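You operate a simulated robot arm through the tools that you are given. There is no shell and no other tool. Be economical: measure what you need, move in short steps, check, and stop when the job is done.

You run a simulated two-armed robot. Do the job below in one go: nothing can be reset, and whatever is moved stays where it is left.

JOB
Fetch the brown paper with peg and set it on the low shelf under the back counter. Take the short vase that says "A" from the top of the cart with red cloth and put it on top of the flat red box. Stack the small dark green box labelled "bands" from the top of the cart with red cloth on top of the small dark green box marked "pegs". Put the yellow peg plate on the top of the cart with red cloth away on the top of the pale wood bench. Open the left glass door, put the white spool on the left cooler floor and shut the door again. Lift the grey hinged flap open. The order is free. Set down upright: short vase, white spool.

The check looks at the end state, three seconds after you hand in, the way a careful person would. Anything else that was tipped, shoved, dropped, spilled or broken makes it a failure. Flat cloth is picked up by pressing the open fingertips on it (5 to 10 N) and closing them slowly along it; thin cloth reads only 2 to 8 mm in the jaws.

ROBOT AND FRAMES
Two 7-joint arms with two-finger parallel grippers on one trunk, on a base that drives. Base frame: it is fixed to the floor where the robot stands at the start and does not move with it; the origin is under the middle of the robot, x ahead of it, y to its left, z up; the surface under the hand at the start is at about z = 930. Lengths are in mm, angles in degrees, forces in N, time in s.
The left shoulder is at the start at [20, 113, 1286], the right one opposite. With the tool pointing down near the work surface each hand reaches from about 220 to 600 mm from the robot's upright axis, wherever it stands, measured 20 degrees to its own side. Places, roughly: brown paper with peg (5x22x4 cm) [500, 0, 900]; flat red box (8x8x4 cm) [500, -800, 900]; grey hinged flap [4200, -8000, 1000]; left cooler floor [-2200, -1100, 500]; left glass door [-1900, -1200, 1100]; low shelf under the back counter [2400, 900, 400]; short vase [250, -500, 1000]; small dark green box [250, -500, 1000]; top of the pale wood bench [500, -6600, 900]; white spool (7x7x8 cm) [-200, 500, 900]; yellow peg plate (8x8x5 cm) [900, -1000, 900]. Payload 1.57 kg a hand.
The tool frame of a hand sits at the grasp point between the pads (the TCP): z along the fingers, y along the line on which they close. The tips reach 30 mm beyond it. Largest opening 80 mm; finger width 17, thickness 12; the body of the gripper, 40 by 82 mm, starts 80 mm behind the TCP.
Orientation is told as [roll, pitch, yaw] about the base's x, y, z axes, in that order, counted from this pose: with the fingers straight down and closing along the base's y, the tool's x points along the base's -x, its y along +y and its z along -z.

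CONTROLS
- The arms move only by the tool step_arm. It takes "left_series", "right_series" or both (then of equal length, played together; a hand with none holds still); each is text: rows parted by semicolons, each of 7 numbers parted by spaces: the turn, a rotation vector about the tool's x, y, z in degrees, then the shift along the tool's x, y, z in cm, then the gripper command, from -1 (shut) to 1 (fully open), values between in proportion. In form: rx ry rz dx dy dz jaw; .... A call has 1 to 10 rows; each row shifts and turns the commanded pose from where the row before left it, along the tool's axes as they then stand. Rows are played at 5 a second. More than 50 mm and 8.6 degrees between two rows, or a gripper value outside its range, and nothing of the call is played. Where a pose cannot be reached the arm comes as near as it can. A force on the tool above 40 N (or 10 N above the force at the start of the call, whichever is more), or a blocked arm, ends the call early, and 0.2 s more pass. Each finger travels about 45 mm/s and halts on what it meets, pressing with about 29 N; the grip force reading is that of the motor and also rises with nothing between the fingers. The clock runs only during rows and for 0.2 s after the last one: add rows that do not move to give the fingers time. It gives the time, the measured TCP pose, the force on the tool (base axes), the opening and the grip force at its end, in the units of the frame above (readings bear some noise), with the torque about the TCP (base axes, N m) and any sound that the robot's microphone picked up.
- Cameras (640 x 400 px; columns grow to the right, rows downward): "scene" is now at [85.8, 9, 1384.5]; the picture's right is [-0.01, -1.00, 0.00], its down [-0.84, 0.01, -0.54] and it looks along [0.54, -0.01, -0.84] (base axes); focal length 214 px, centre (320, 200). "left" rides on the left gripper at [72, 7, -122] in its tool frame; the picture's right is [-0.09, 1.00, 0.00], its down [-0.84, -0.08, -0.54] and it looks along [-0.54, -0.05, 0.84] (tool axes); focal length 238 px, centre (320, 200). "right" rides on the right gripper at [72, -7, -122] in its tool frame; the picture's right is [0.09, 1.00, 0.00], its down [-0.84, 0.08, -0.54] and it looks along [-0.54, 0.05, 0.84] (tool axes); focal length 238 px, centre (320, 200). There is no depth. A picture from a camera that has moved, and an enlarged one, comes with that camera's place and axes in the base frame and with its lens. The place of the scene camera against the robot may be out by one fixed shift of up to 18 mm in any direction.
- get_image(camera): a new picture of that camera. The clock stands still meanwhile.
- slide_trunk(by): slides the trunk up (or, below 0, down) by that many mm; the arms and the scene camera ride with it, the base frame stays. It gives what a move gives, with no picture.
- drive_base(legs): drives the robot by 1 to 6 legs, each [ahead, left, turn to the left] in mm, mm and degrees, along the robot's own axes; the way and the turn of a leg run together, so that a leg with both is an arc; at most 1500 mm and 180 degrees a leg. The arms and the cameras ride along, it lands a little off, and it stops where it bumps. It gives what a move gives.
- aim_head(pan, tilt): turns the head with the scene camera to pan (to the left, within 80 degrees either way) and tilt (down, from -29 to 69), counted from straight ahead of the robot. It gives what a move gives.
- enlarge(camera, box): a new picture of the part [left, top, right, bottom] of that camera's present view, enlarged. The clock stands still meanwhile.
- close_job(): hands the job in; it is judged then, once.

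Go step by step. Nothing tells you exact positions but the pictures and the camera data: compare them with the known pose of the tool, close in by small moves and look again before you grip or let go. The budget is 196 turns and 172 pictures, counting those below and the enlarged ones. Unless the task says otherwise, let go and move clear before handing in.

The tools are called as a command line: name --argument value ..., lists and objects as JSON in quotes. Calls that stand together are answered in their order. step_arm: Moves the arms, as the interface text tells. Its arguments: {"type":"object","properties":{"left_series":{"type":"string"},"right_series":{"type":"string"}},"required":[]} The other tools are called the same way: slide_trunk (by) slides the trunk up or down; drive_base (legs) drives the base; aim_head (pan, tilt) turns the head that bears the scene camera; get_image (camera) takes a picture; enlarge (camera, box) takes an enlarged picture of a part of a camera's view; close_job () hands the job in.

At the start:

```text
t: 0.0
left_tool_pos: [399.2, -32.7, 1210.8]
left_ee_rot: [0.0, 0.0, 0.0]
left_force: [-0.8, 0.2, 0.6]
left_moment: [0.02, -0.01, -0.02]
left_width: 79.9
left_finger_force: 0.1
right_tool_pos: [251.7, -312.0, 1199.5]
right_ee_rot: [0.0, 0.0, 0.0]
right_force: [0.6, 0.0, -0.3]
right_moment: [-0.03, 0.03, 0.0]
right_width: 80.0
right_finger_force: 0.1
trunk travel left (down, up): [-340.0, 230.0]
robot x, y, heading: [1.6, 1.7, -0.0]
head pan, tilt: [-0.5, 57.6]
```

scene: 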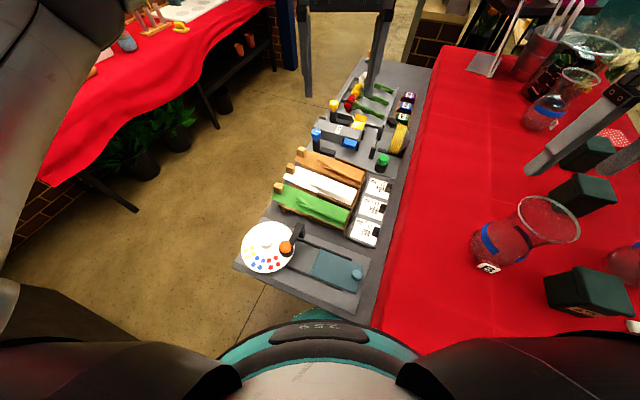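
right: 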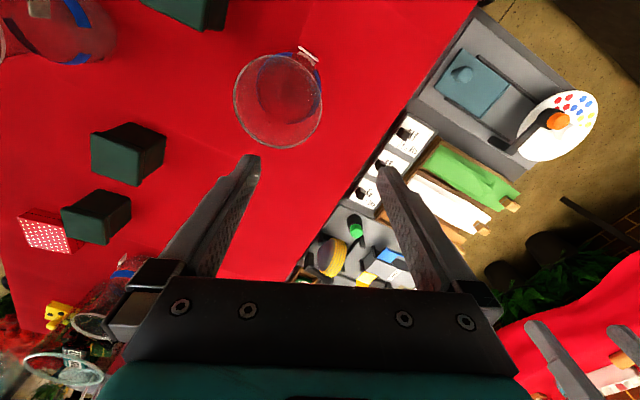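
left: 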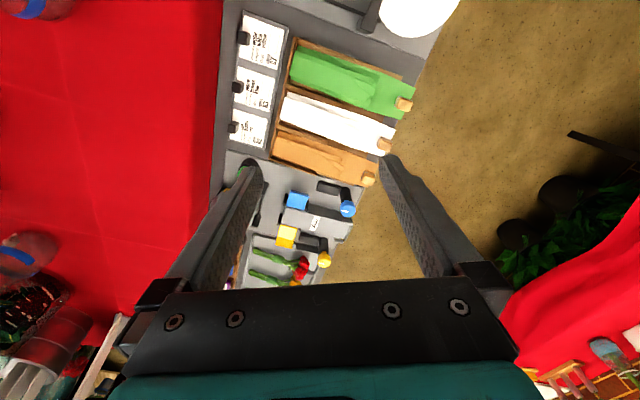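

I see a grey counter ahead with green, white and brown papers, and the red-cloth cart to the right with vases and dark green boxes. I'll look closer at both first.

enlarge --camera "scene" --box '[230, 50, 440, 290]'

aim_head --pan -60 --tilt 45

get_image --camera "scene"

```text
1.67 times, centred on (335, 170) of scene
camera zoom: at [85.8, 9.0, 1384.5], right [-0.01, -1.0, 0.0], down [-0.84, 0.01, -0.54], along [0.54, -0.01, -0.84], focal length 358 px, centre (295, 250)
```

zoom: 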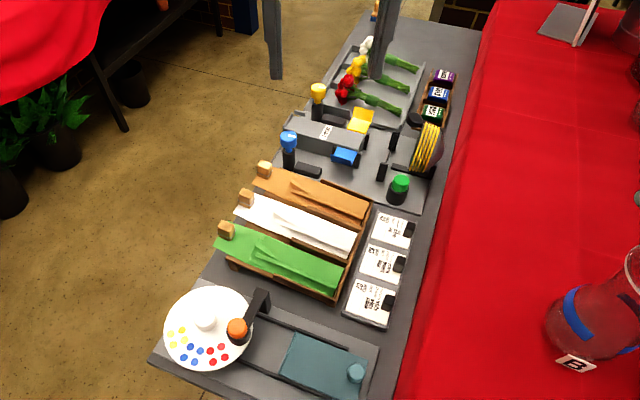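

```text
t: 1.3
left_tool_pos: [399.5, -32.6, 1211.1]
left_ee_rot: [0.0, -0.1, 0.1]
left_force: [0.3, 0.0, -0.3]
left_moment: [-0.01, 0.02, -0.02]
left_width: 79.9
left_finger_force: 0.0
right_tool_pos: [251.1, -312.6, 1198.8]
right_ee_rot: [0.0, 0.0, 0.0]
right_force: [-0.5, 0.7, 0.0]
right_moment: [-0.01, -0.01, -0.03]
right_width: 80.0
right_finger_force: 0.0
trunk travel left (down, up): [-340.0, 230.0]
robot x, y, heading: [0.5, -3.4, 0.2]
head pan, tilt: [-60.0, 45.0]
```

```text
167 pictures are left
camera scene: at [57.1, -60.7, 1401.1], right [-0.87, -0.5, 0.0], down [-0.35, 0.61, -0.71], along [0.35, -0.61, -0.71], focal length 214 px, centre (320, 200)
```

scene: 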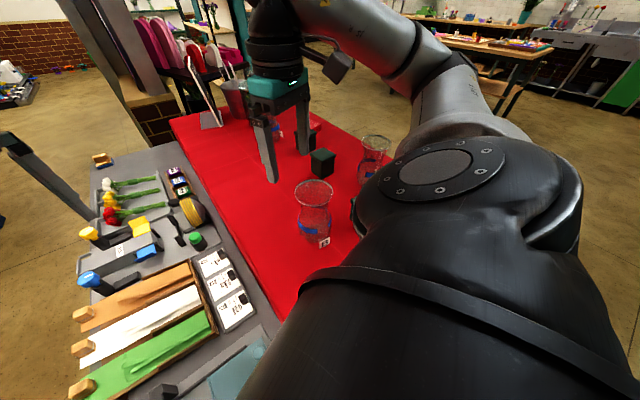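

Vase B is near; I need to find vase A and the box labels on the cart. I'll zoom in on the cart.

enlarge --camera "right" --box '[0, 0, 340, 212]'

enlarge --camera "scene" --box '[170, 80, 410, 230]'

enlarge --camera "right" --box '[0, 170, 180, 400]'

```text
1.88 times, centred on (170, 106) of right
camera zoom: at [179.9, -320.0, 1320.6], right [-0.09, 1.0, 0.0], down [0.84, 0.08, 0.54], along [0.54, 0.05, -0.84], focal length 449 px, centre (602, 377)
```

zoom: 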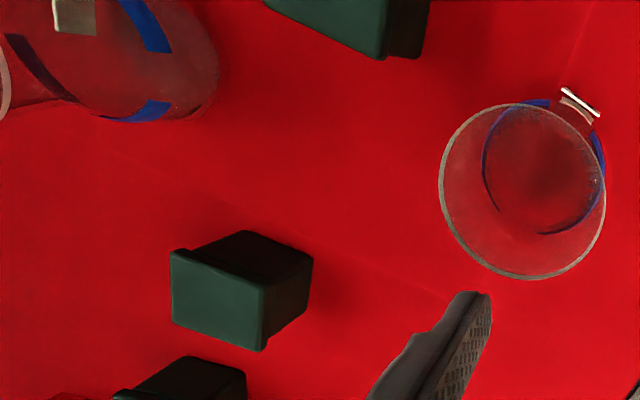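

```text
2.67 times, centred on (290, 155) of scene
camera zoom: at [57.1, -60.7, 1401.1], right [-0.87, -0.5, 0.0], down [-0.35, 0.61, -0.71], along [0.35, -0.61, -0.71], focal length 572 px, centre (400, 320)
```

zoom: 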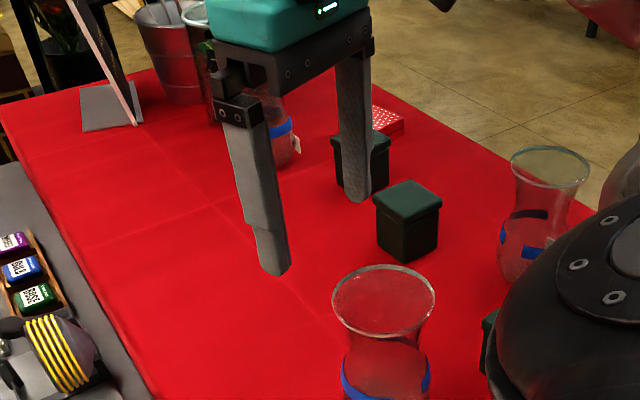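

```text
1.74 times, centred on (90, 285) of right
camera zoom: at [179.9, -320.0, 1320.6], right [-0.09, 1.0, 0.0], down [0.84, 0.08, 0.54], along [0.54, 0.05, -0.84], focal length 414 px, centre (720, 52)
```

zoom: 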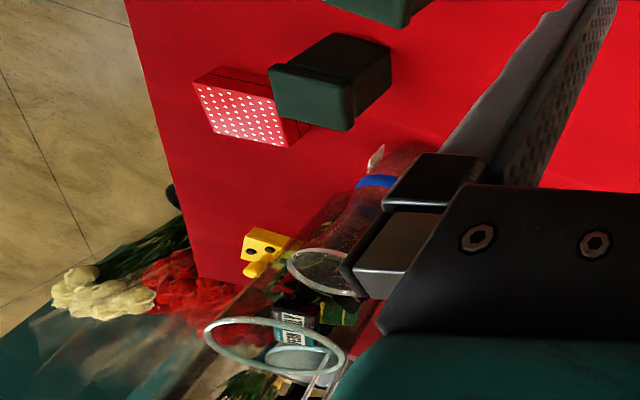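

Labels seem to face the robot. I'll pan to see them.

aim_head --pan -28 --tilt 55

get_image --camera "scene"

```text
t: 2.3
left_tool_pos: [399.8, -32.5, 1211.0]
left_ee_rot: [0.0, -0.1, 0.0]
left_force: [0.3, -0.3, -0.3]
left_moment: [0.0, 0.0, 0.01]
left_width: 79.8
left_finger_force: 0.0
right_tool_pos: [250.2, -312.2, 1198.9]
right_ee_rot: [0.0, 0.0, -0.1]
right_force: [-0.1, 0.4, 0.2]
right_moment: [-0.01, -0.01, -0.01]
right_width: 80.0
right_finger_force: 0.0
trunk travel left (down, up): [-340.0, 230.0]
robot x, y, heading: [0.5, -1.0, 0.4]
head pan, tilt: [-28.0, 55.0]
```

```text
163 pictures are left
camera scene: at [80.0, -24.2, 1387.7], right [-0.47, -0.88, 0.0], down [-0.72, 0.39, -0.57], along [0.51, -0.27, -0.82], focal length 214 px, centre (320, 200)
```

scene: 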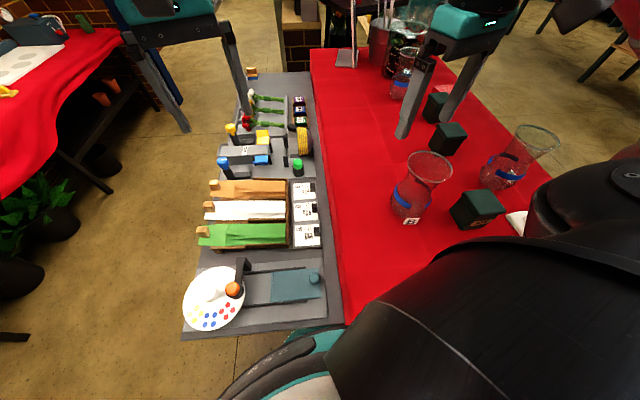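

enlarge --camera "scene" --box '[380, 80, 570, 240]'

enlarge --camera "scene" --box '[400, 180, 540, 245]'

```text
2.50 times, centred on (475, 160) of scene
camera zoom: at [80.0, -24.2, 1387.7], right [-0.47, -0.88, 0.0], down [-0.72, 0.39, -0.57], along [0.51, -0.27, -0.82], focal length 536 px, centre (-68, 300)
```

zoom: 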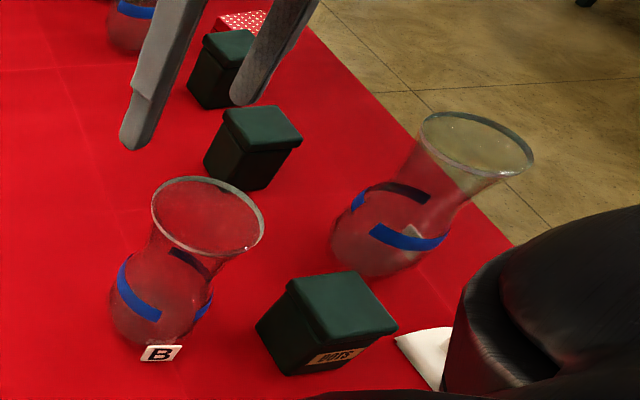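

```text
4.57 times, centred on (470, 212) of scene
camera zoom: at [80.0, -24.2, 1387.7], right [-0.47, -0.88, 0.0], down [-0.72, 0.39, -0.57], along [0.51, -0.27, -0.82], focal length 980 px, centre (-366, 143)
```

zoom: 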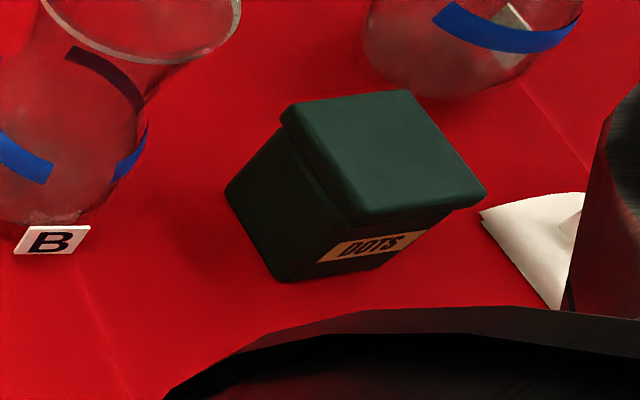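

Near box is DOTS; the other labels face away. I'll survey surroundings before driving to the other side of the cart.

aim_head --pan 75 --tilt 30

get_image --camera "scene"

aim_head --pan 15 --tilt 20

get_image --camera "scene"

aim_head --pan -80 --tilt 15

get_image --camera "scene"

```text
t: 4.1
left_tool_pos: [399.6, -32.0, 1211.1]
left_ee_rot: [0.0, 0.1, 0.1]
left_force: [-0.2, -0.7, -0.5]
left_moment: [0.0, 0.0, -0.02]
left_width: 79.8
left_finger_force: 0.0
right_tool_pos: [251.0, -312.7, 1199.3]
right_ee_rot: [-0.1, 0.0, 0.0]
right_force: [0.6, 0.2, -0.4]
right_moment: [0.01, 0.01, -0.01]
right_width: 79.9
right_finger_force: 0.0
trunk travel left (down, up): [-340.0, 230.0]
robot x, y, heading: [0.7, 2.5, -0.0]
head pan, tilt: [75.0, 30.0]
```

```text
160 pictures are left
camera scene: at [39.9, 97.0, 1423.7], right [0.97, -0.26, 0.0], down [-0.13, -0.48, -0.87], along [0.22, 0.84, -0.5], focal length 214 px, centre (320, 200)
```

scene: 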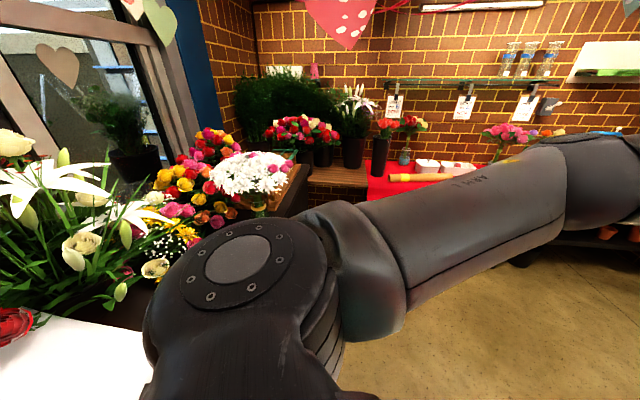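

```text
t: 5.4
left_tool_pos: [399.6, -32.1, 1211.6]
left_ee_rot: [0.0, 0.0, 0.0]
left_force: [0.1, 0.8, -0.3]
left_moment: [-0.01, 0.01, -0.02]
left_width: 80.1
left_finger_force: 0.1
right_tool_pos: [251.1, -312.6, 1198.7]
right_ee_rot: [0.0, 0.0, 0.0]
right_force: [-0.5, -0.3, -0.3]
right_moment: [-0.01, -0.01, 0.0]
right_width: 80.2
right_finger_force: 0.0
trunk travel left (down, up): [-340.0, 230.0]
robot x, y, heading: [0.8, -1.2, 0.4]
head pan, tilt: [15.0, 20.0]
```

```text
159 pictures are left
camera scene: at [106.3, 33.9, 1439.8], right [0.26, -0.97, 0.0], down [-0.33, -0.09, -0.94], along [0.91, 0.24, -0.34], focal length 214 px, centre (320, 200)
```

scene: 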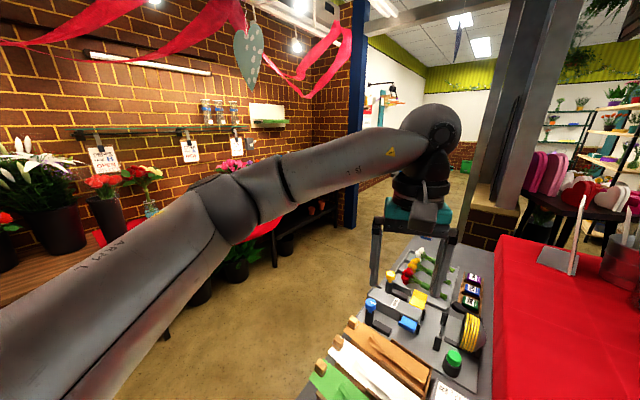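

```text
t: 7.1
left_tool_pos: [398.9, -31.5, 1210.4]
left_ee_rot: [-0.1, 0.0, 0.0]
left_force: [0.1, 0.2, 0.2]
left_moment: [0.01, 0.0, 0.03]
left_width: 80.0
left_finger_force: 0.1
right_tool_pos: [251.0, -312.4, 1198.1]
right_ee_rot: [0.0, 0.1, 0.1]
right_force: [-0.1, -0.6, 0.2]
right_moment: [0.02, -0.02, 0.04]
right_width: 79.9
right_finger_force: 0.1
trunk travel left (down, up): [-340.0, 230.0]
robot x, y, heading: [0.5, -2.0, 0.1]
head pan, tilt: [-80.0, 15.0]
```

```text
158 pictures are left
camera scene: at [32.7, -82.3, 1447.9], right [-0.98, -0.17, 0.0], down [-0.05, 0.25, -0.97], along [0.17, -0.95, -0.26], focal length 214 px, centre (320, 200)
```

scene: 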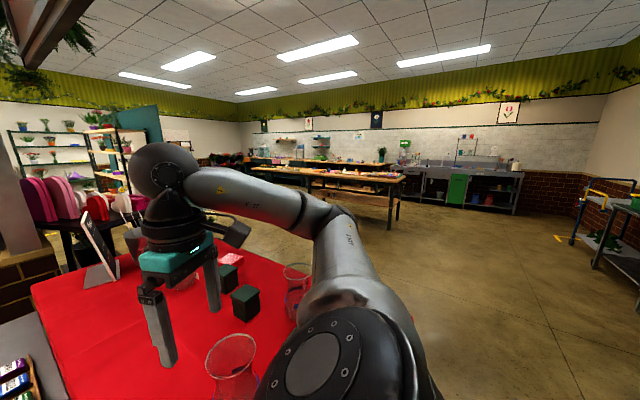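

The way around the cart is unclear. I'll yaw the right hand to use its camera for looking sideways and back.

step_arm --right_series "0 0 8.5 0 0 -2 1;0 0 8.5 0 0 -2 1;0 0 8.5 0 0 -2 1;0 0 8.5 0 0 -2 1;0 0 8.5 0 0 -2 1;0 0 8.5 0 0 0 1;0 0 8.5 0 0 0 1;0 0 8.5 0 0 0 1;0 0 8.5 0 0 0 1;0 0 8.5 0 0 0 1"

get_image --camera "right"

```text
t: 9.3
left_tool_pos: [399.3, -33.2, 1210.8]
left_ee_rot: [0.0, 0.0, 0.0]
left_force: [-0.5, -0.2, 0.1]
left_moment: [0.03, 0.01, -0.04]
left_width: 79.9
left_finger_force: 0.1
right_tool_pos: [251.4, -311.9, 1298.9]
right_ee_rot: [0.0, 0.1, -85.0]
right_force: [0.2, 0.4, 1.0]
right_moment: [0.03, -0.01, -0.01]
right_width: 80.0
right_finger_force: 0.1
trunk travel left (down, up): [-340.0, 230.0]
robot x, y, heading: [-2.3, 2.5, -0.2]
head pan, tilt: [-80.0, 15.0]
```

```text
157 pictures are left
camera right: at [239.1, -242.0, 1421.2], right [0.98, 0.18, 0.0], down [0.15, -0.83, 0.54], along [0.1, -0.53, -0.84], focal length 238 px, centre (320, 200)
```

right: 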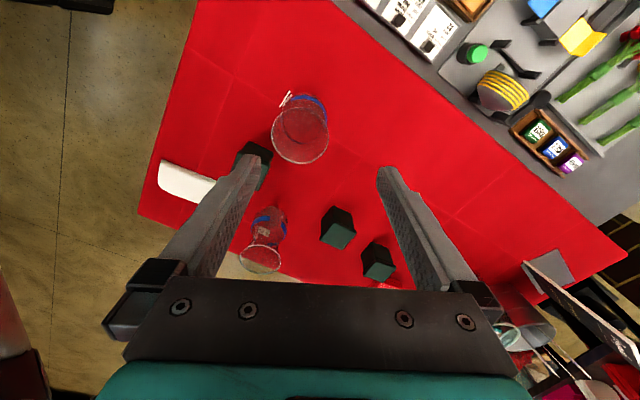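

The cart is turned about -23°, its near-right corner at (-146,-679). I'll turn the hand further to see behind the robot.

step_arm --right_series "0 0 8.5 0 0 0 1;0 0 8.5 0 0 0 1;0 0 8.5 0 0 0 1;0 0 8.5 0 0 0 1;0 0 8.5 0 0 0 1;0 -8 0 0 0 0 1;0 -8 0 0 0 0 1;0 -8 0 0 0 0 1"

get_image --camera "right"

```text
t: 11.1
left_tool_pos: [400.9, -31.8, 1211.4]
left_ee_rot: [0.0, 0.0, 0.0]
left_force: [0.3, 0.3, -0.2]
left_moment: [-0.01, 0.02, -0.02]
left_width: 80.2
left_finger_force: 0.1
right_tool_pos: [251.9, -311.3, 1299.7]
right_ee_rot: [0.0, -24.2, -127.5]
right_force: [0.3, 0.1, 0.9]
right_moment: [-0.01, 0.01, 0.0]
right_width: 79.8
right_finger_force: 0.1
trunk travel left (down, up): [-340.0, 230.0]
robot x, y, heading: [0.1, 0.0, 0.2]
head pan, tilt: [-80.0, 15.0]
```

```text
156 pictures are left
camera right: at [317.7, -217.0, 1381.1], right [0.84, -0.54, -0.04], down [-0.27, -0.48, 0.84], along [-0.47, -0.69, -0.55], focal length 238 px, centre (320, 200)
```

right: 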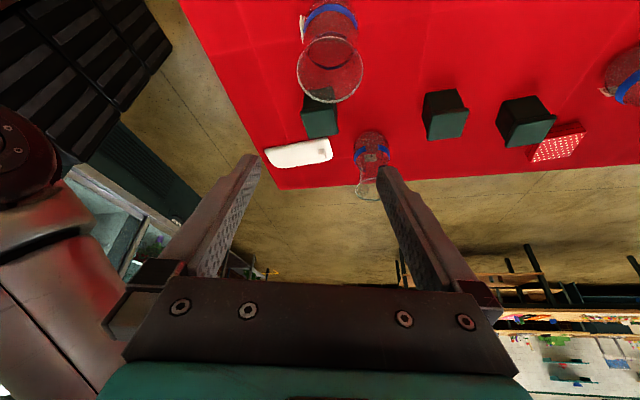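

Floor behind and around the cart is free. Since I'm standing here, I'll take the brown paper first; a close look with the left camera.

enlarge --camera "left" --box '[220, 20, 440, 220]'

aim_head --pan 0 --tilt 50

enlarge --camera "scene" --box '[240, 110, 420, 240]'

```text
2.00 times, centred on (330, 120) of left
camera zoom: at [328.2, -26.5, 1332.4], right [0.09, 1.0, 0.0], down [0.84, -0.08, 0.54], along [0.54, -0.05, -0.84], focal length 477 px, centre (300, 360)
```

zoom: 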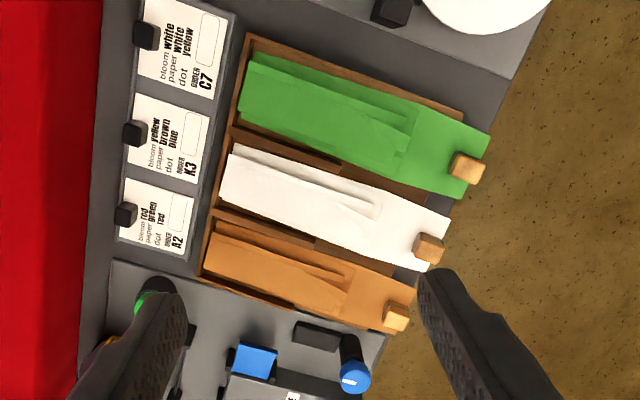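

```text
t: 12.6
left_tool_pos: [399.2, -32.4, 1210.2]
left_ee_rot: [0.0, 0.0, 0.0]
left_force: [0.0, -1.3, -0.4]
left_moment: [0.03, 0.03, 0.02]
left_width: 79.8
left_finger_force: 0.0
right_tool_pos: [252.8, -312.9, 1299.7]
right_ee_rot: [0.1, -23.9, -127.6]
right_force: [-0.5, 0.5, -0.3]
right_moment: [0.01, -0.02, 0.0]
right_width: 80.0
right_finger_force: 0.1
trunk travel left (down, up): [-340.0, 230.0]
robot x, y, heading: [-0.5, -1.8, -0.2]
head pan, tilt: [0.0, 50.0]
```

```text
3.08 times, centred on (330, 175) of scene
camera zoom: at [93.4, 9.6, 1394.2], right [0.0, -1.0, 0.0], down [-0.77, 0.0, -0.64], along [0.64, 0.0, -0.77], focal length 660 px, centre (289, 277)
```

zoom: 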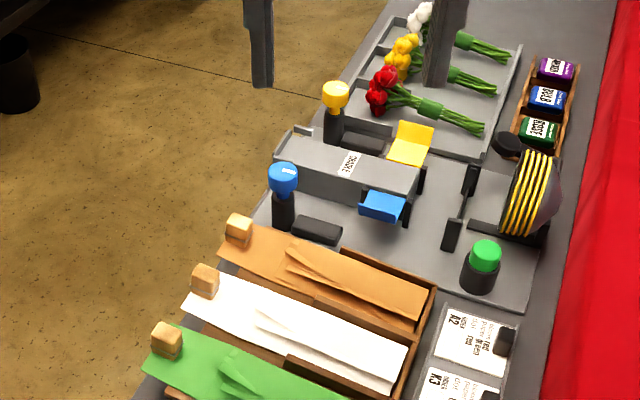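

The peg is a small wooden cube at the left end of the paper, near (529,42). I'll bring the left hand above it, closing along the paper's length (yaw -23).

step_arm --left_series "0 0 0 -2.6 1.5 2 1;0 0 0 -2.6 1.5 2 1;0 0 0 -2.6 1.5 2 1;0 0 0 -2.6 1.5 2 1;0 0 0 -2.6 1.5 2 1;0 0 7.7 0 0 2 1;0 0 7.7 0 0 2 1;0 0 7.6 0 0 1 1;0 0 0 0 0 0 1"

get_image --camera "left"

get_image --camera "scene"

```text
t: 14.6
left_tool_pos: [529.0, 42.5, 1059.2]
left_ee_rot: [-0.1, 0.1, -23.1]
left_force: [-0.2, -1.2, -0.4]
left_moment: [0.0, 0.02, -0.02]
left_width: 80.1
left_finger_force: 0.2
right_tool_pos: [251.8, -312.3, 1299.6]
right_ee_rot: [-0.1, -23.9, -127.5]
right_force: [-0.2, 0.4, 0.8]
right_moment: [-0.04, -0.01, 0.01]
right_width: 80.2
right_finger_force: 0.0
trunk travel left (down, up): [-340.0, 230.0]
robot x, y, heading: [1.2, -2.6, 0.0]
head pan, tilt: [0.0, 50.0]
```

```text
153 pictures are left
camera left: at [465.8, 76.0, 1180.2], right [0.48, 0.88, 0.0], down [0.74, -0.4, 0.54], along [0.48, -0.26, -0.84], focal length 238 px, centre (320, 200)
```

left: 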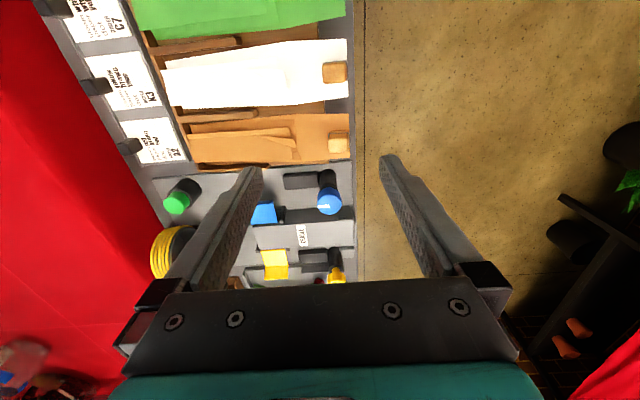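

```text
152 pictures are left
camera scene: at [93.4, 9.7, 1394.2], right [0.0, -1.0, 0.0], down [-0.77, 0.0, -0.64], along [0.64, 0.0, -0.77], focal length 214 px, centre (320, 200)
```

scene: 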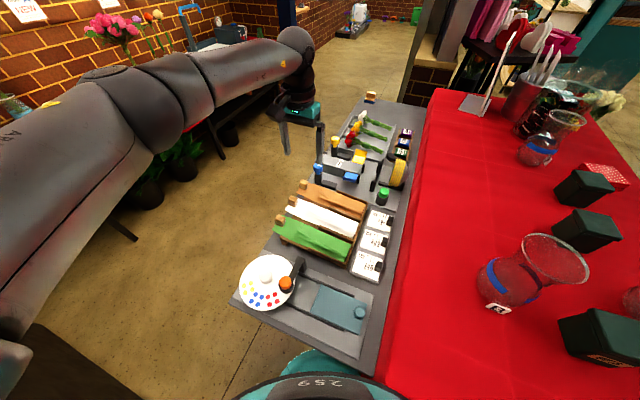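

Peg seems lower than 930, roughly at (563,49,890). I'll move over it, descend partway and look again.

step_arm --left_series "0 0 0 -1.5 0.9 1.5 0;0 0 0 -1.5 1 1.5 0;0 0 0 0 0 2 0;0 0 0 0 0 2 0;0 0 0 0 0 0 0"

get_image --camera "left"

enlarge --camera "scene" --box '[240, 80, 400, 230]'

```text
t: 15.8
left_tool_pos: [553.8, 47.9, 997.5]
left_ee_rot: [0.0, -0.1, -23.0]
left_force: [-0.2, -0.2, 0.0]
left_moment: [-0.04, 0.02, 0.0]
left_width: 39.9
left_finger_force: 0.0
left hand out of reach, approached as far as the arm can: row 2
right_tool_pos: [251.5, -312.8, 1299.9]
right_ee_rot: [0.1, -24.0, -127.6]
right_force: [0.3, 0.3, -0.7]
right_moment: [0.01, -0.01, 0.02]
right_width: 79.8
right_finger_force: 0.0
trunk travel left (down, up): [-340.0, 230.0]
robot x, y, heading: [4.3, -0.1, -0.2]
head pan, tilt: [0.0, 50.0]
```

```text
151 pictures are left
camera left: at [489.3, 80.0, 1119.2], right [0.47, 0.88, 0.0], down [0.74, -0.4, 0.54], along [0.48, -0.26, -0.84], focal length 238 px, centre (320, 200)
```

left: 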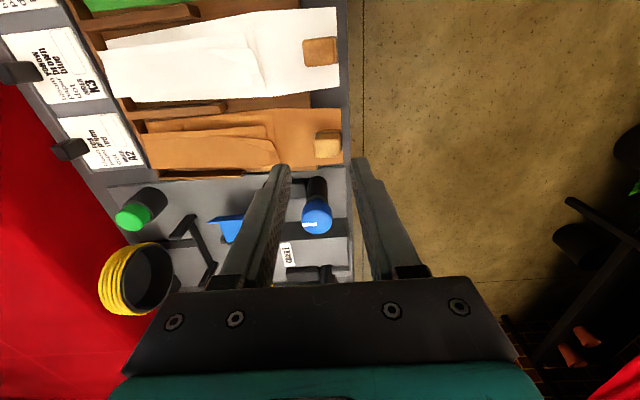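

```text
2.67 times, centred on (320, 155) of scene
camera zoom: at [93.4, 9.6, 1394.2], right [0.0, -1.0, 0.0], down [-0.77, 0.0, -0.64], along [0.64, 0.0, -0.77], focal length 572 px, centre (320, 320)
```

zoom: 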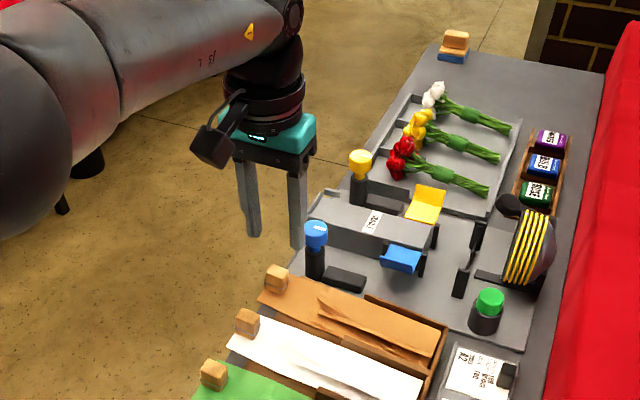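

Peg is near (562,51,~895), just out of reach. I'll raise both hands and lower the trunk to gain reach.

step_arm --left_series "0 0 0 0 0 -4.7 0;0 0 0 0 0 -4.7 0;0 0 0 0 0 -4.6 0" --right_series "0 8 0 0 0 -4.7 1;0 8 0 0 0 -4.7 1;0 8 0 0 0 -4.6 1"

slide_trunk --by -130

step_arm --left_series "0 0 0 -0.9 0.7 0 0;0 0 0 0 0 2 0;0 0 0 0 0 0 0"

get_image --camera "left"

```text
t: 16.6
left_tool_pos: [554.1, 46.0, 1140.7]
left_ee_rot: [0.0, 0.0, -23.1]
left_force: [-0.7, -0.1, 1.7]
left_moment: [0.01, -0.03, -0.03]
left_width: 39.8
left_finger_force: 0.1
right_tool_pos: [289.3, -271.9, 1420.8]
right_ee_rot: [0.1, 0.2, -127.4]
right_force: [-0.4, 0.3, -0.2]
right_moment: [0.01, -0.01, 0.0]
right_width: 80.0
right_finger_force: 0.0
right hand out of reach, approached as far as the arm can: row 2, 3
trunk travel left (down, up): [-340.0, 230.0]
robot x, y, heading: [2.3, 4.3, -0.3]
head pan, tilt: [0.0, 50.0]
```

```text
t: 18.2
left_tool_pos: [555.6, 46.9, 1011.5]
left_ee_rot: [0.0, 0.0, -23.0]
left_force: [-0.4, 0.4, 0.5]
left_moment: [0.01, 0.02, -0.01]
left_width: 39.8
left_finger_force: 0.1
right_tool_pos: [290.6, -273.1, 1290.2]
right_ee_rot: [0.0, 0.1, -127.5]
right_force: [-0.6, 0.7, -0.1]
right_moment: [0.02, 0.0, 0.0]
right_width: 80.1
right_finger_force: 0.2
trunk travel left (down, up): [-210.0, 360.0]
robot x, y, heading: [0.3, -2.9, -0.2]
head pan, tilt: [0.0, 50.0]
```

```text
t: 19.0
left_tool_pos: [553.2, 47.5, 990.8]
left_ee_rot: [0.0, -0.1, -22.9]
left_force: [0.7, -0.2, -0.4]
left_moment: [0.02, 0.03, -0.01]
left_width: 40.2
left_finger_force: 0.0
left hand out of reach, approached as far as the arm can: row 1
right_tool_pos: [290.7, -271.4, 1291.4]
right_ee_rot: [0.0, 0.0, -127.4]
right_force: [0.4, 0.5, -1.1]
right_moment: [-0.01, -0.03, 0.0]
right_width: 80.0
right_finger_force: 0.0
trunk travel left (down, up): [-210.0, 360.0]
robot x, y, heading: [1.5, 2.3, 0.1]
head pan, tilt: [0.0, 50.0]
```

```text
149 pictures are left
camera left: at [490.3, 79.7, 1111.7], right [0.47, 0.88, 0.0], down [0.74, -0.4, 0.54], along [0.48, -0.26, -0.84], focal length 238 px, centre (320, 200)
```

left: 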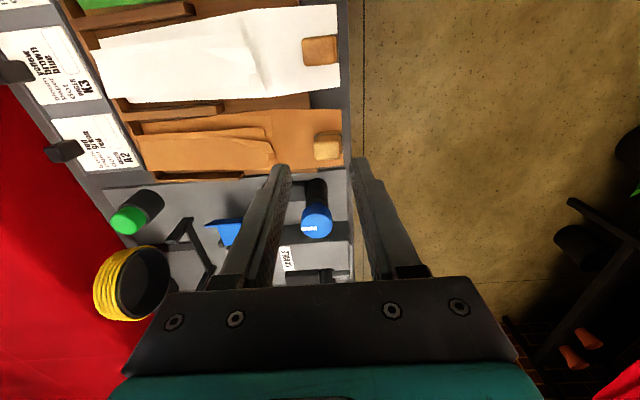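

Reach is limited horizontally; I'll raise the left hand, turn the robot 12° to the right, and come back over the peg.

step_arm --left_series "0 0 0 2 0 -4 0;0 0 0 0 0 -4 0"

drive_base --legs '[[0, 0, -14]]'

```text
t: 19.6
left_tool_pos: [534.4, 55.1, 1071.8]
left_ee_rot: [0.1, 0.0, -23.0]
left_force: [-0.5, 0.0, 0.0]
left_moment: [-0.02, 0.02, -0.02]
left_width: 39.9
left_finger_force: 0.1
right_tool_pos: [290.0, -272.7, 1290.1]
right_ee_rot: [0.0, 0.1, -127.5]
right_force: [0.2, 0.9, -0.7]
right_moment: [0.06, -0.02, -0.01]
right_width: 80.0
right_finger_force: 0.1
trunk travel left (down, up): [-210.0, 360.0]
robot x, y, heading: [-0.4, 0.4, -0.1]
head pan, tilt: [0.0, 50.0]
```

```text
t: 20.8
left_tool_pos: [532.2, -71.7, 1070.9]
left_ee_rot: [0.0, 0.1, -36.6]
left_force: [-0.9, 0.0, 0.2]
left_moment: [0.01, 0.0, 0.02]
left_width: 40.1
left_finger_force: 0.0
right_tool_pos: [217.9, -332.4, 1289.7]
right_ee_rot: [0.0, 0.0, -141.2]
right_force: [0.3, -0.9, -0.1]
right_moment: [0.0, -0.03, 0.0]
right_width: 80.0
right_finger_force: 0.0
trunk travel left (down, up): [-210.0, 360.0]
robot x, y, heading: [0.9, 1.4, -13.6]
head pan, tilt: [0.0, 50.0]
```

step_arm --left_series "0 0 -6.8 0 0 0 0;0 0 -6.8 0 0 0 0;0 0 0 0.7 4.2 0 0;0 0 0 0.7 4.2 0 0;0 0 0 0.7 4.2 0 0;0 0 0 0 0 4 0;0 0 0 0 0 3 0;0 0 0 0 0 3 0;0 0 0 0 0 0 0"

get_image --camera "left"

```text
t: 22.8
left_tool_pos: [563.0, 50.9, 972.0]
left_ee_rot: [0.0, -0.1, -23.1]
left_force: [-0.1, -0.6, -0.1]
left_moment: [0.01, -0.01, -0.01]
left_width: 40.0
left_finger_force: 0.0
right_tool_pos: [218.8, -332.9, 1290.7]
right_ee_rot: [0.0, 0.0, -141.2]
right_force: [1.2, 0.2, -0.3]
right_moment: [0.0, -0.01, 0.02]
right_width: 79.6
right_finger_force: 0.1
trunk travel left (down, up): [-210.0, 360.0]
robot x, y, heading: [-0.2, 1.5, -13.7]
head pan, tilt: [0.0, 50.0]
```

```text
148 pictures are left
camera left: at [499.4, 84.0, 1092.6], right [0.47, 0.88, 0.0], down [0.74, -0.4, 0.54], along [0.48, -0.26, -0.84], focal length 238 px, centre (320, 200)
```

left: 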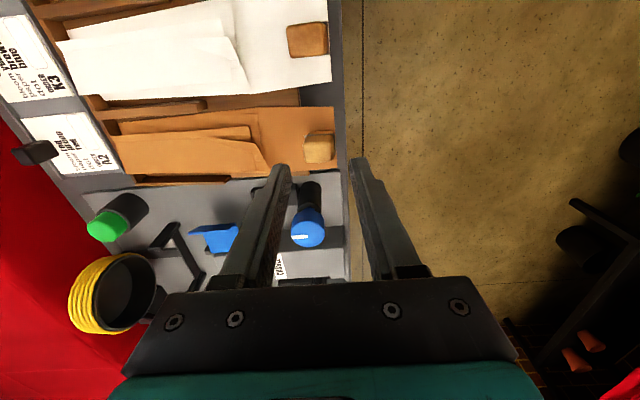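

Peg is centred; I'll descend to just about its top and check.

step_arm --left_series "0 0 0 0 0 2 0;0 0 0 0 0 1.5 0;0 0 0 0 0 1 0;0 0 0 0 0 0 0"

get_image --camera "left"

```text
t: 23.8
left_tool_pos: [563.9, 53.0, 926.0]
left_ee_rot: [0.0, 0.0, -23.0]
left_force: [-0.3, -0.9, -0.9]
left_moment: [0.0, 0.01, -0.01]
left_width: 40.1
left_finger_force: 0.1
right_tool_pos: [218.4, -332.1, 1289.9]
right_ee_rot: [0.0, 0.0, -141.2]
right_force: [0.2, -0.1, 0.3]
right_moment: [0.05, 0.01, -0.01]
right_width: 80.0
right_finger_force: 0.0
trunk travel left (down, up): [-210.0, 360.0]
robot x, y, heading: [1.8, -0.6, -13.4]
head pan, tilt: [0.0, 50.0]
```

```text
147 pictures are left
camera left: at [499.5, 85.4, 1047.2], right [0.47, 0.88, 0.0], down [0.74, -0.4, 0.54], along [0.48, -0.26, -0.84], focal length 238 px, centre (320, 200)
```

left: 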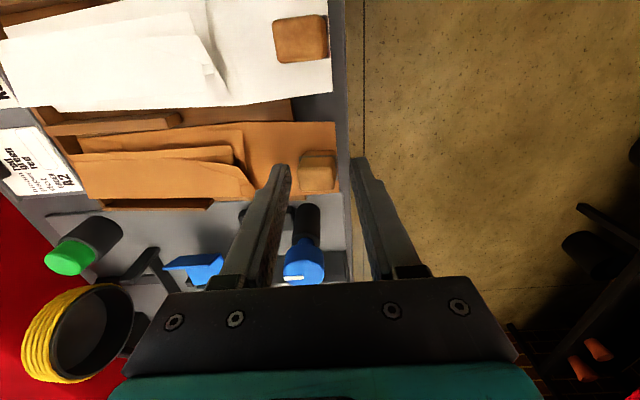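

Peg is between the fingertips; nudging 5 mm ahead and descending to grip.

step_arm --left_series "0 0 0 -0.5 -0.1 0.8 0;0 0 0 0 0 0.7 0;0 0 0 0 0 0.4 0;0 0 0 0 0 0 0"

get_image --camera "left"

```text
t: 24.8
left_tool_pos: [566.5, 50.6, 909.5]
left_ee_rot: [-0.2, -0.4, -23.1]
left_force: [-0.6, 1.6, 16.6]
left_moment: [-0.23, 0.19, -0.01]
left_width: 39.0
left_finger_force: 0.1
right_tool_pos: [216.9, -333.2, 1292.0]
right_ee_rot: [0.2, 0.1, -141.0]
right_force: [0.6, -1.0, 0.2]
right_moment: [0.03, 0.01, 0.0]
right_width: 80.0
right_finger_force: 0.1
trunk travel left (down, up): [-210.0, 360.0]
robot x, y, heading: [-0.2, 0.4, -13.7]
head pan, tilt: [0.0, 50.0]
```

```text
146 pictures are left
camera left: at [502.5, 82.4, 1030.0], right [0.47, 0.88, 0.0], down [0.74, -0.4, 0.55], along [0.48, -0.26, -0.84], focal length 238 px, centre (320, 200)
```

left: 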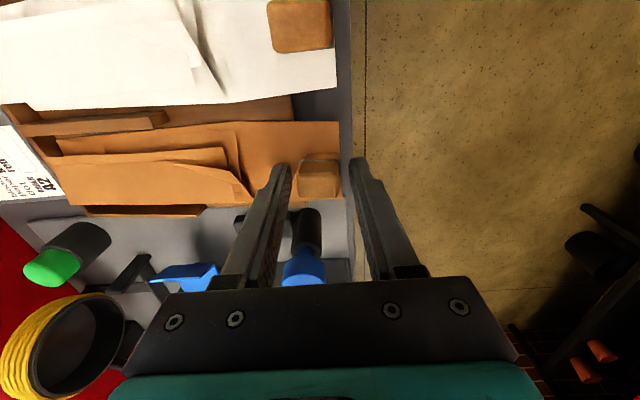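

The inner fingertip touches the paper; I'll rise 3 mm and close on the peg.

step_arm --left_series "0 0 0 0 0 -0.5 0;0 0 0 0 0 0 -0.5;0 0 0 0 0 0 -1;0 0 0 0 0 0 -1;0 0 0 0 0 0 -1"

get_image --camera "left"

```text
t: 26.0
left_tool_pos: [566.8, 49.5, 910.7]
left_ee_rot: [-0.1, 0.0, -23.0]
left_force: [0.7, 0.2, -0.2]
left_moment: [0.03, 0.0, -0.03]
left_width: 22.8
left_finger_force: 28.9
right_tool_pos: [219.0, -333.4, 1290.0]
right_ee_rot: [0.0, 0.0, -141.2]
right_force: [1.0, -0.4, -0.4]
right_moment: [-0.02, 0.02, 0.0]
right_width: 79.8
right_finger_force: 0.2
trunk travel left (down, up): [-210.0, 360.0]
robot x, y, heading: [0.7, 3.1, -13.9]
head pan, tilt: [0.0, 50.0]
```

```text
145 pictures are left
camera left: at [503.6, 82.3, 1033.1], right [0.47, 0.88, 0.0], down [0.74, -0.4, 0.54], along [0.48, -0.26, -0.84], focal length 238 px, centre (320, 200)
```

left: 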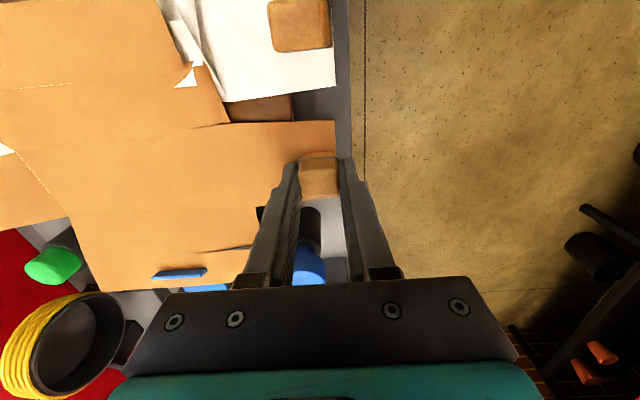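

Gripped at 22.8 mm, and the paper has unfolded. I'll lift slowly straight up and watch.

step_arm --left_series "0 0 0 0 0 -2 -1;0 0 0 0 0 -2 -1;0 0 0 0 0 -3 -1;0 0 0 0 0 -4 -1;0 0 0 0 0 -4 -1;0 0 0 0 0 0 -1"

get_image --camera "left"

get_image --camera "scene"

```text
t: 27.4
left_tool_pos: [566.3, 49.4, 1061.2]
left_ee_rot: [0.0, 0.0, -23.1]
left_force: [-0.9, 0.1, 0.0]
left_moment: [0.02, 0.0, 0.0]
left_width: 23.1
left_finger_force: 28.7
right_tool_pos: [218.7, -333.1, 1290.1]
right_ee_rot: [0.1, 0.0, -141.2]
right_force: [0.3, -0.3, 0.5]
right_moment: [0.01, -0.03, -0.02]
right_width: 80.1
right_finger_force: 0.1
trunk travel left (down, up): [-210.0, 360.0]
robot x, y, heading: [-0.7, -3.1, -13.9]
head pan, tilt: [0.0, 50.0]
```

```text
144 pictures are left
camera left: at [503.1, 81.2, 1182.0], right [0.47, 0.88, 0.0], down [0.74, -0.4, 0.54], along [0.48, -0.26, -0.84], focal length 238 px, centre (320, 200)
```

left: 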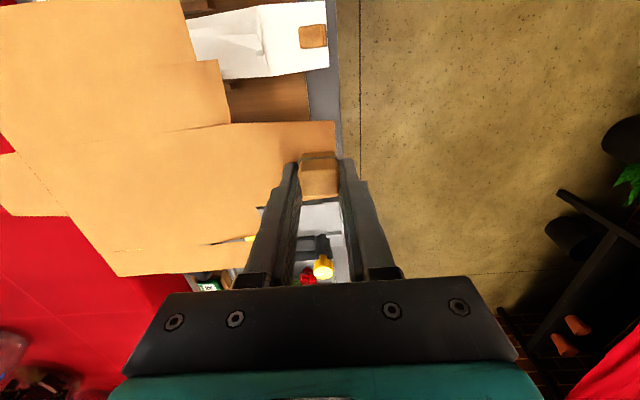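

```text
143 pictures are left
camera scene: at [91.1, -10.8, 1264.2], right [-0.24, -0.97, 0.0], down [-0.74, 0.18, -0.64], along [0.62, -0.15, -0.77], focal length 214 px, centre (320, 200)
```

scene: 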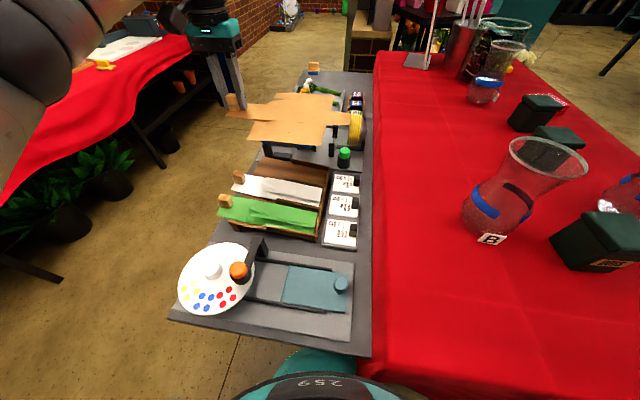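

Paper is lifted, spread open. I'll raise the trunk and look toward the low shelf at (2400,900).

slide_trunk --by 130

aim_head --pan 38 --tilt 28

get_image --camera "scene"

```text
t: 29.0
left_tool_pos: [566.1, 47.8, 1189.2]
left_ee_rot: [0.0, 0.0, -23.0]
left_force: [0.8, 0.6, -0.6]
left_moment: [0.03, -0.01, 0.0]
left_width: 22.6
left_finger_force: 28.5
right_tool_pos: [218.6, -333.0, 1419.6]
right_ee_rot: [0.0, 0.0, -141.2]
right_force: [0.8, 0.7, -0.6]
right_moment: [0.01, 0.0, 0.0]
right_width: 80.0
right_finger_force: 0.0
trunk travel left (down, up): [-340.0, 230.0]
robot x, y, heading: [1.5, -3.1, -13.7]
head pan, tilt: [0.0, 50.0]
```

```text
t: 30.0
left_tool_pos: [566.4, 48.9, 1190.4]
left_ee_rot: [0.0, -0.1, -23.0]
left_force: [0.1, -0.3, 0.3]
left_moment: [0.02, -0.02, 0.01]
left_width: 22.7
left_finger_force: 28.5
right_tool_pos: [218.8, -332.5, 1420.1]
right_ee_rot: [0.0, -0.1, -141.3]
right_force: [1.0, 0.5, 0.5]
right_moment: [-0.02, 0.03, 0.01]
right_width: 80.1
right_finger_force: 0.1
trunk travel left (down, up): [-340.0, 230.0]
robot x, y, heading: [-0.3, -4.7, -13.6]
head pan, tilt: [38.0, 28.0]
```

```text
142 pictures are left
camera scene: at [99.3, 44.8, 1426.9], right [0.41, -0.91, 0.0], down [-0.43, -0.19, -0.88], along [0.8, 0.36, -0.47], focal length 214 px, centre (320, 200)
```

scene: 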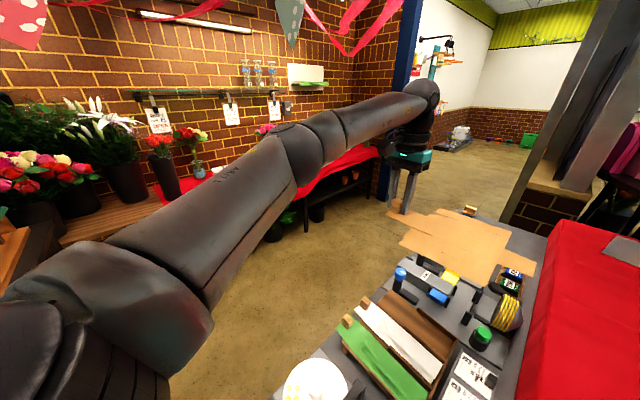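

The low shelf is under the red-clothed counter on the left; the corridor to it runs parallel to the tray (~780 mm wide). I'll sidestep left past the tray corner into it.

drive_base --legs '[[40, 340, -5], [40, 310, -4]]'

get_image --camera "scene"

```text
t: 34.0
left_tool_pos: [846.8, 553.8, 1190.0]
left_ee_rot: [0.0, 0.0, -31.9]
left_force: [0.3, 0.6, -0.2]
left_moment: [-0.01, 0.0, 0.04]
left_width: 22.8
left_finger_force: 29.3
right_tool_pos: [443.9, 229.8, 1419.0]
right_ee_rot: [0.0, 0.2, -149.9]
right_force: [0.7, -0.2, -0.1]
right_moment: [0.01, 0.05, 0.0]
right_width: 79.8
right_finger_force: 0.0
trunk travel left (down, up): [-340.0, 230.0]
robot x, y, heading: [280.3, 592.5, -22.6]
head pan, tilt: [38.0, 28.0]
```

```text
141 pictures are left
camera scene: at [382.6, 623.0, 1426.9], right [0.27, -0.96, 0.0], down [-0.45, -0.13, -0.88], along [0.85, 0.24, -0.47], focal length 214 px, centre (320, 200)
```

scene: 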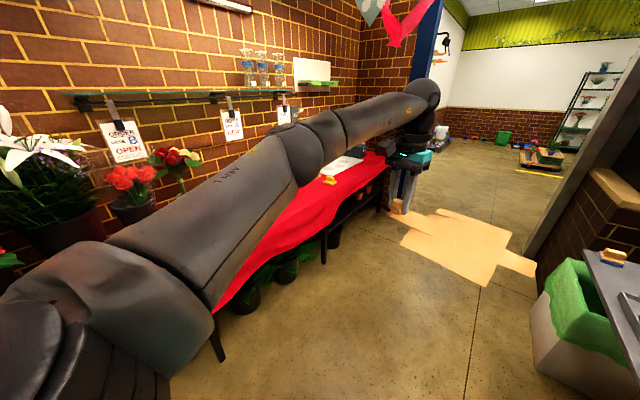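

I'm in the corridor heading -22.6°. Shelf with pots is near the counter's right end; I'll drive ahead 1200 mm.

drive_base --legs '[[1300, 100, 0]]'

get_image --camera "scene"

```text
t: 40.5
left_tool_pos: [2082.2, 168.0, 1190.8]
left_ee_rot: [0.0, 0.0, -31.2]
left_force: [-0.2, 0.0, -1.1]
left_moment: [0.0, -0.02, 0.0]
left_width: 22.8
left_finger_force: 29.2
right_tool_pos: [1683.5, -160.7, 1420.4]
right_ee_rot: [0.0, 0.0, -149.3]
right_force: [0.9, 0.2, 0.1]
right_moment: [-0.01, 0.03, 0.03]
right_width: 80.3
right_finger_force: 0.1
trunk travel left (down, up): [-340.0, 230.0]
robot x, y, heading: [1513.0, 196.0, -21.6]
head pan, tilt: [38.0, 28.0]
```

```text
140 pictures are left
camera scene: at [1618.1, 231.3, 1426.9], right [0.28, -0.96, 0.0], down [-0.45, -0.13, -0.88], along [0.85, 0.25, -0.47], focal length 214 px, centre (320, 200)
```

scene: 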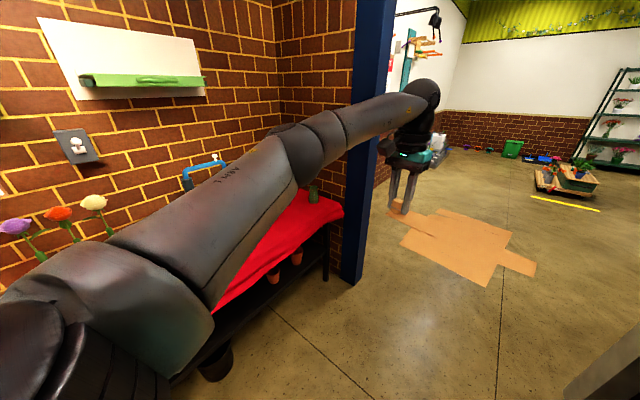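

Counter end is now just to my left front. I'll turn left to face it.

drive_base --legs '[[0, 0, 88]]'

aim_head --pan -20 --tilt 35

get_image --camera "scene"

```text
t: 44.6
left_tool_pos: [1582.3, 764.2, 1191.7]
left_ee_rot: [0.0, 0.0, 55.3]
left_force: [0.4, 0.1, -0.1]
left_moment: [0.03, 0.01, 0.0]
left_width: 22.8
left_finger_force: 29.1
right_tool_pos: [1884.7, 346.9, 1420.5]
right_ee_rot: [0.0, 0.0, -62.9]
right_force: [0.5, -0.6, -0.2]
right_moment: [-0.02, -0.02, 0.0]
right_width: 80.0
right_finger_force: 0.1
trunk travel left (down, up): [-340.0, 230.0]
robot x, y, heading: [1510.3, 198.1, 64.6]
head pan, tilt: [38.0, 28.0]
```

```text
t: 45.9
left_tool_pos: [1582.4, 765.3, 1189.9]
left_ee_rot: [0.0, 0.0, 55.3]
left_force: [0.3, 0.6, 0.2]
left_moment: [0.02, 0.04, -0.01]
left_width: 22.6
left_finger_force: 29.4
right_tool_pos: [1886.0, 345.2, 1420.0]
right_ee_rot: [0.0, 0.0, -62.8]
right_force: [0.3, 0.6, -0.5]
right_moment: [-0.02, 0.02, 0.01]
right_width: 80.0
right_finger_force: 0.0
trunk travel left (down, up): [-340.0, 230.0]
robot x, y, heading: [1511.8, 199.8, 64.5]
head pan, tilt: [-20.0, 35.0]
```

```text
139 pictures are left
camera scene: at [1587.9, 280.6, 1416.0], right [0.7, -0.71, 0.0], down [-0.41, -0.4, -0.82], along [0.58, 0.58, -0.57], focal length 214 px, centre (320, 200)
```

scene: 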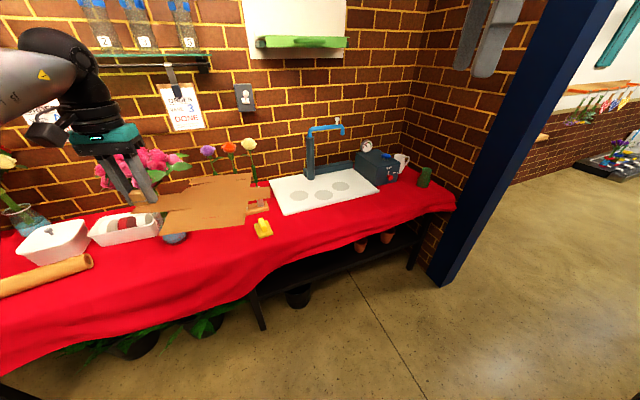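

The shelf is between the legs at (1775,980) and (2845,530), pots on its right half; the left half is free. I'll approach it.

drive_base --legs '[[230, -430, 2.5]]'

aim_head --pan 5 --tilt 55

get_image --camera "scene"

```text
t: 48.8
left_tool_pos: [2050.3, 797.5, 1191.4]
left_ee_rot: [0.0, 0.0, 57.5]
left_force: [-0.1, 0.6, 0.1]
left_moment: [0.03, 0.0, 0.0]
left_width: 22.8
left_finger_force: 29.7
right_tool_pos: [2369.1, 390.6, 1420.5]
right_ee_rot: [0.1, 0.1, -60.6]
right_force: [0.6, 0.1, -0.4]
right_moment: [-0.02, 0.04, 0.02]
right_width: 79.9
right_finger_force: 0.0
trunk travel left (down, up): [-340.0, 230.0]
robot x, y, heading: [2004.6, 232.1, 66.8]
head pan, tilt: [-20.0, 35.0]
```

```text
t: 49.6
left_tool_pos: [2049.2, 798.2, 1190.3]
left_ee_rot: [-0.1, 0.0, 57.5]
left_force: [0.4, -0.4, -1.1]
left_moment: [0.01, 0.04, 0.0]
left_width: 22.9
left_finger_force: 28.7
right_tool_pos: [2368.8, 392.0, 1420.9]
right_ee_rot: [0.1, 0.0, -60.6]
right_force: [-0.3, -0.7, 0.2]
right_moment: [0.0, 0.01, 0.02]
right_width: 80.0
right_finger_force: 0.0
trunk travel left (down, up): [-340.0, 230.0]
robot x, y, heading: [2006.3, 229.0, 66.8]
head pan, tilt: [5.0, 55.0]
```

```text
138 pictures are left
camera scene: at [2037.5, 318.6, 1387.7], right [0.95, -0.31, 0.0], down [-0.25, -0.78, -0.57], along [0.18, 0.55, -0.82], focal length 214 px, centre (320, 200)
```

scene: 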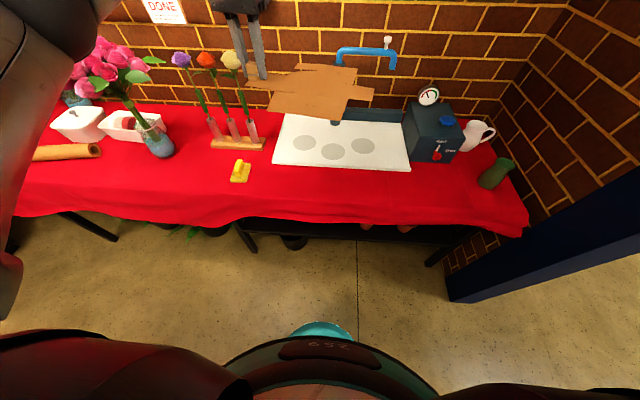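

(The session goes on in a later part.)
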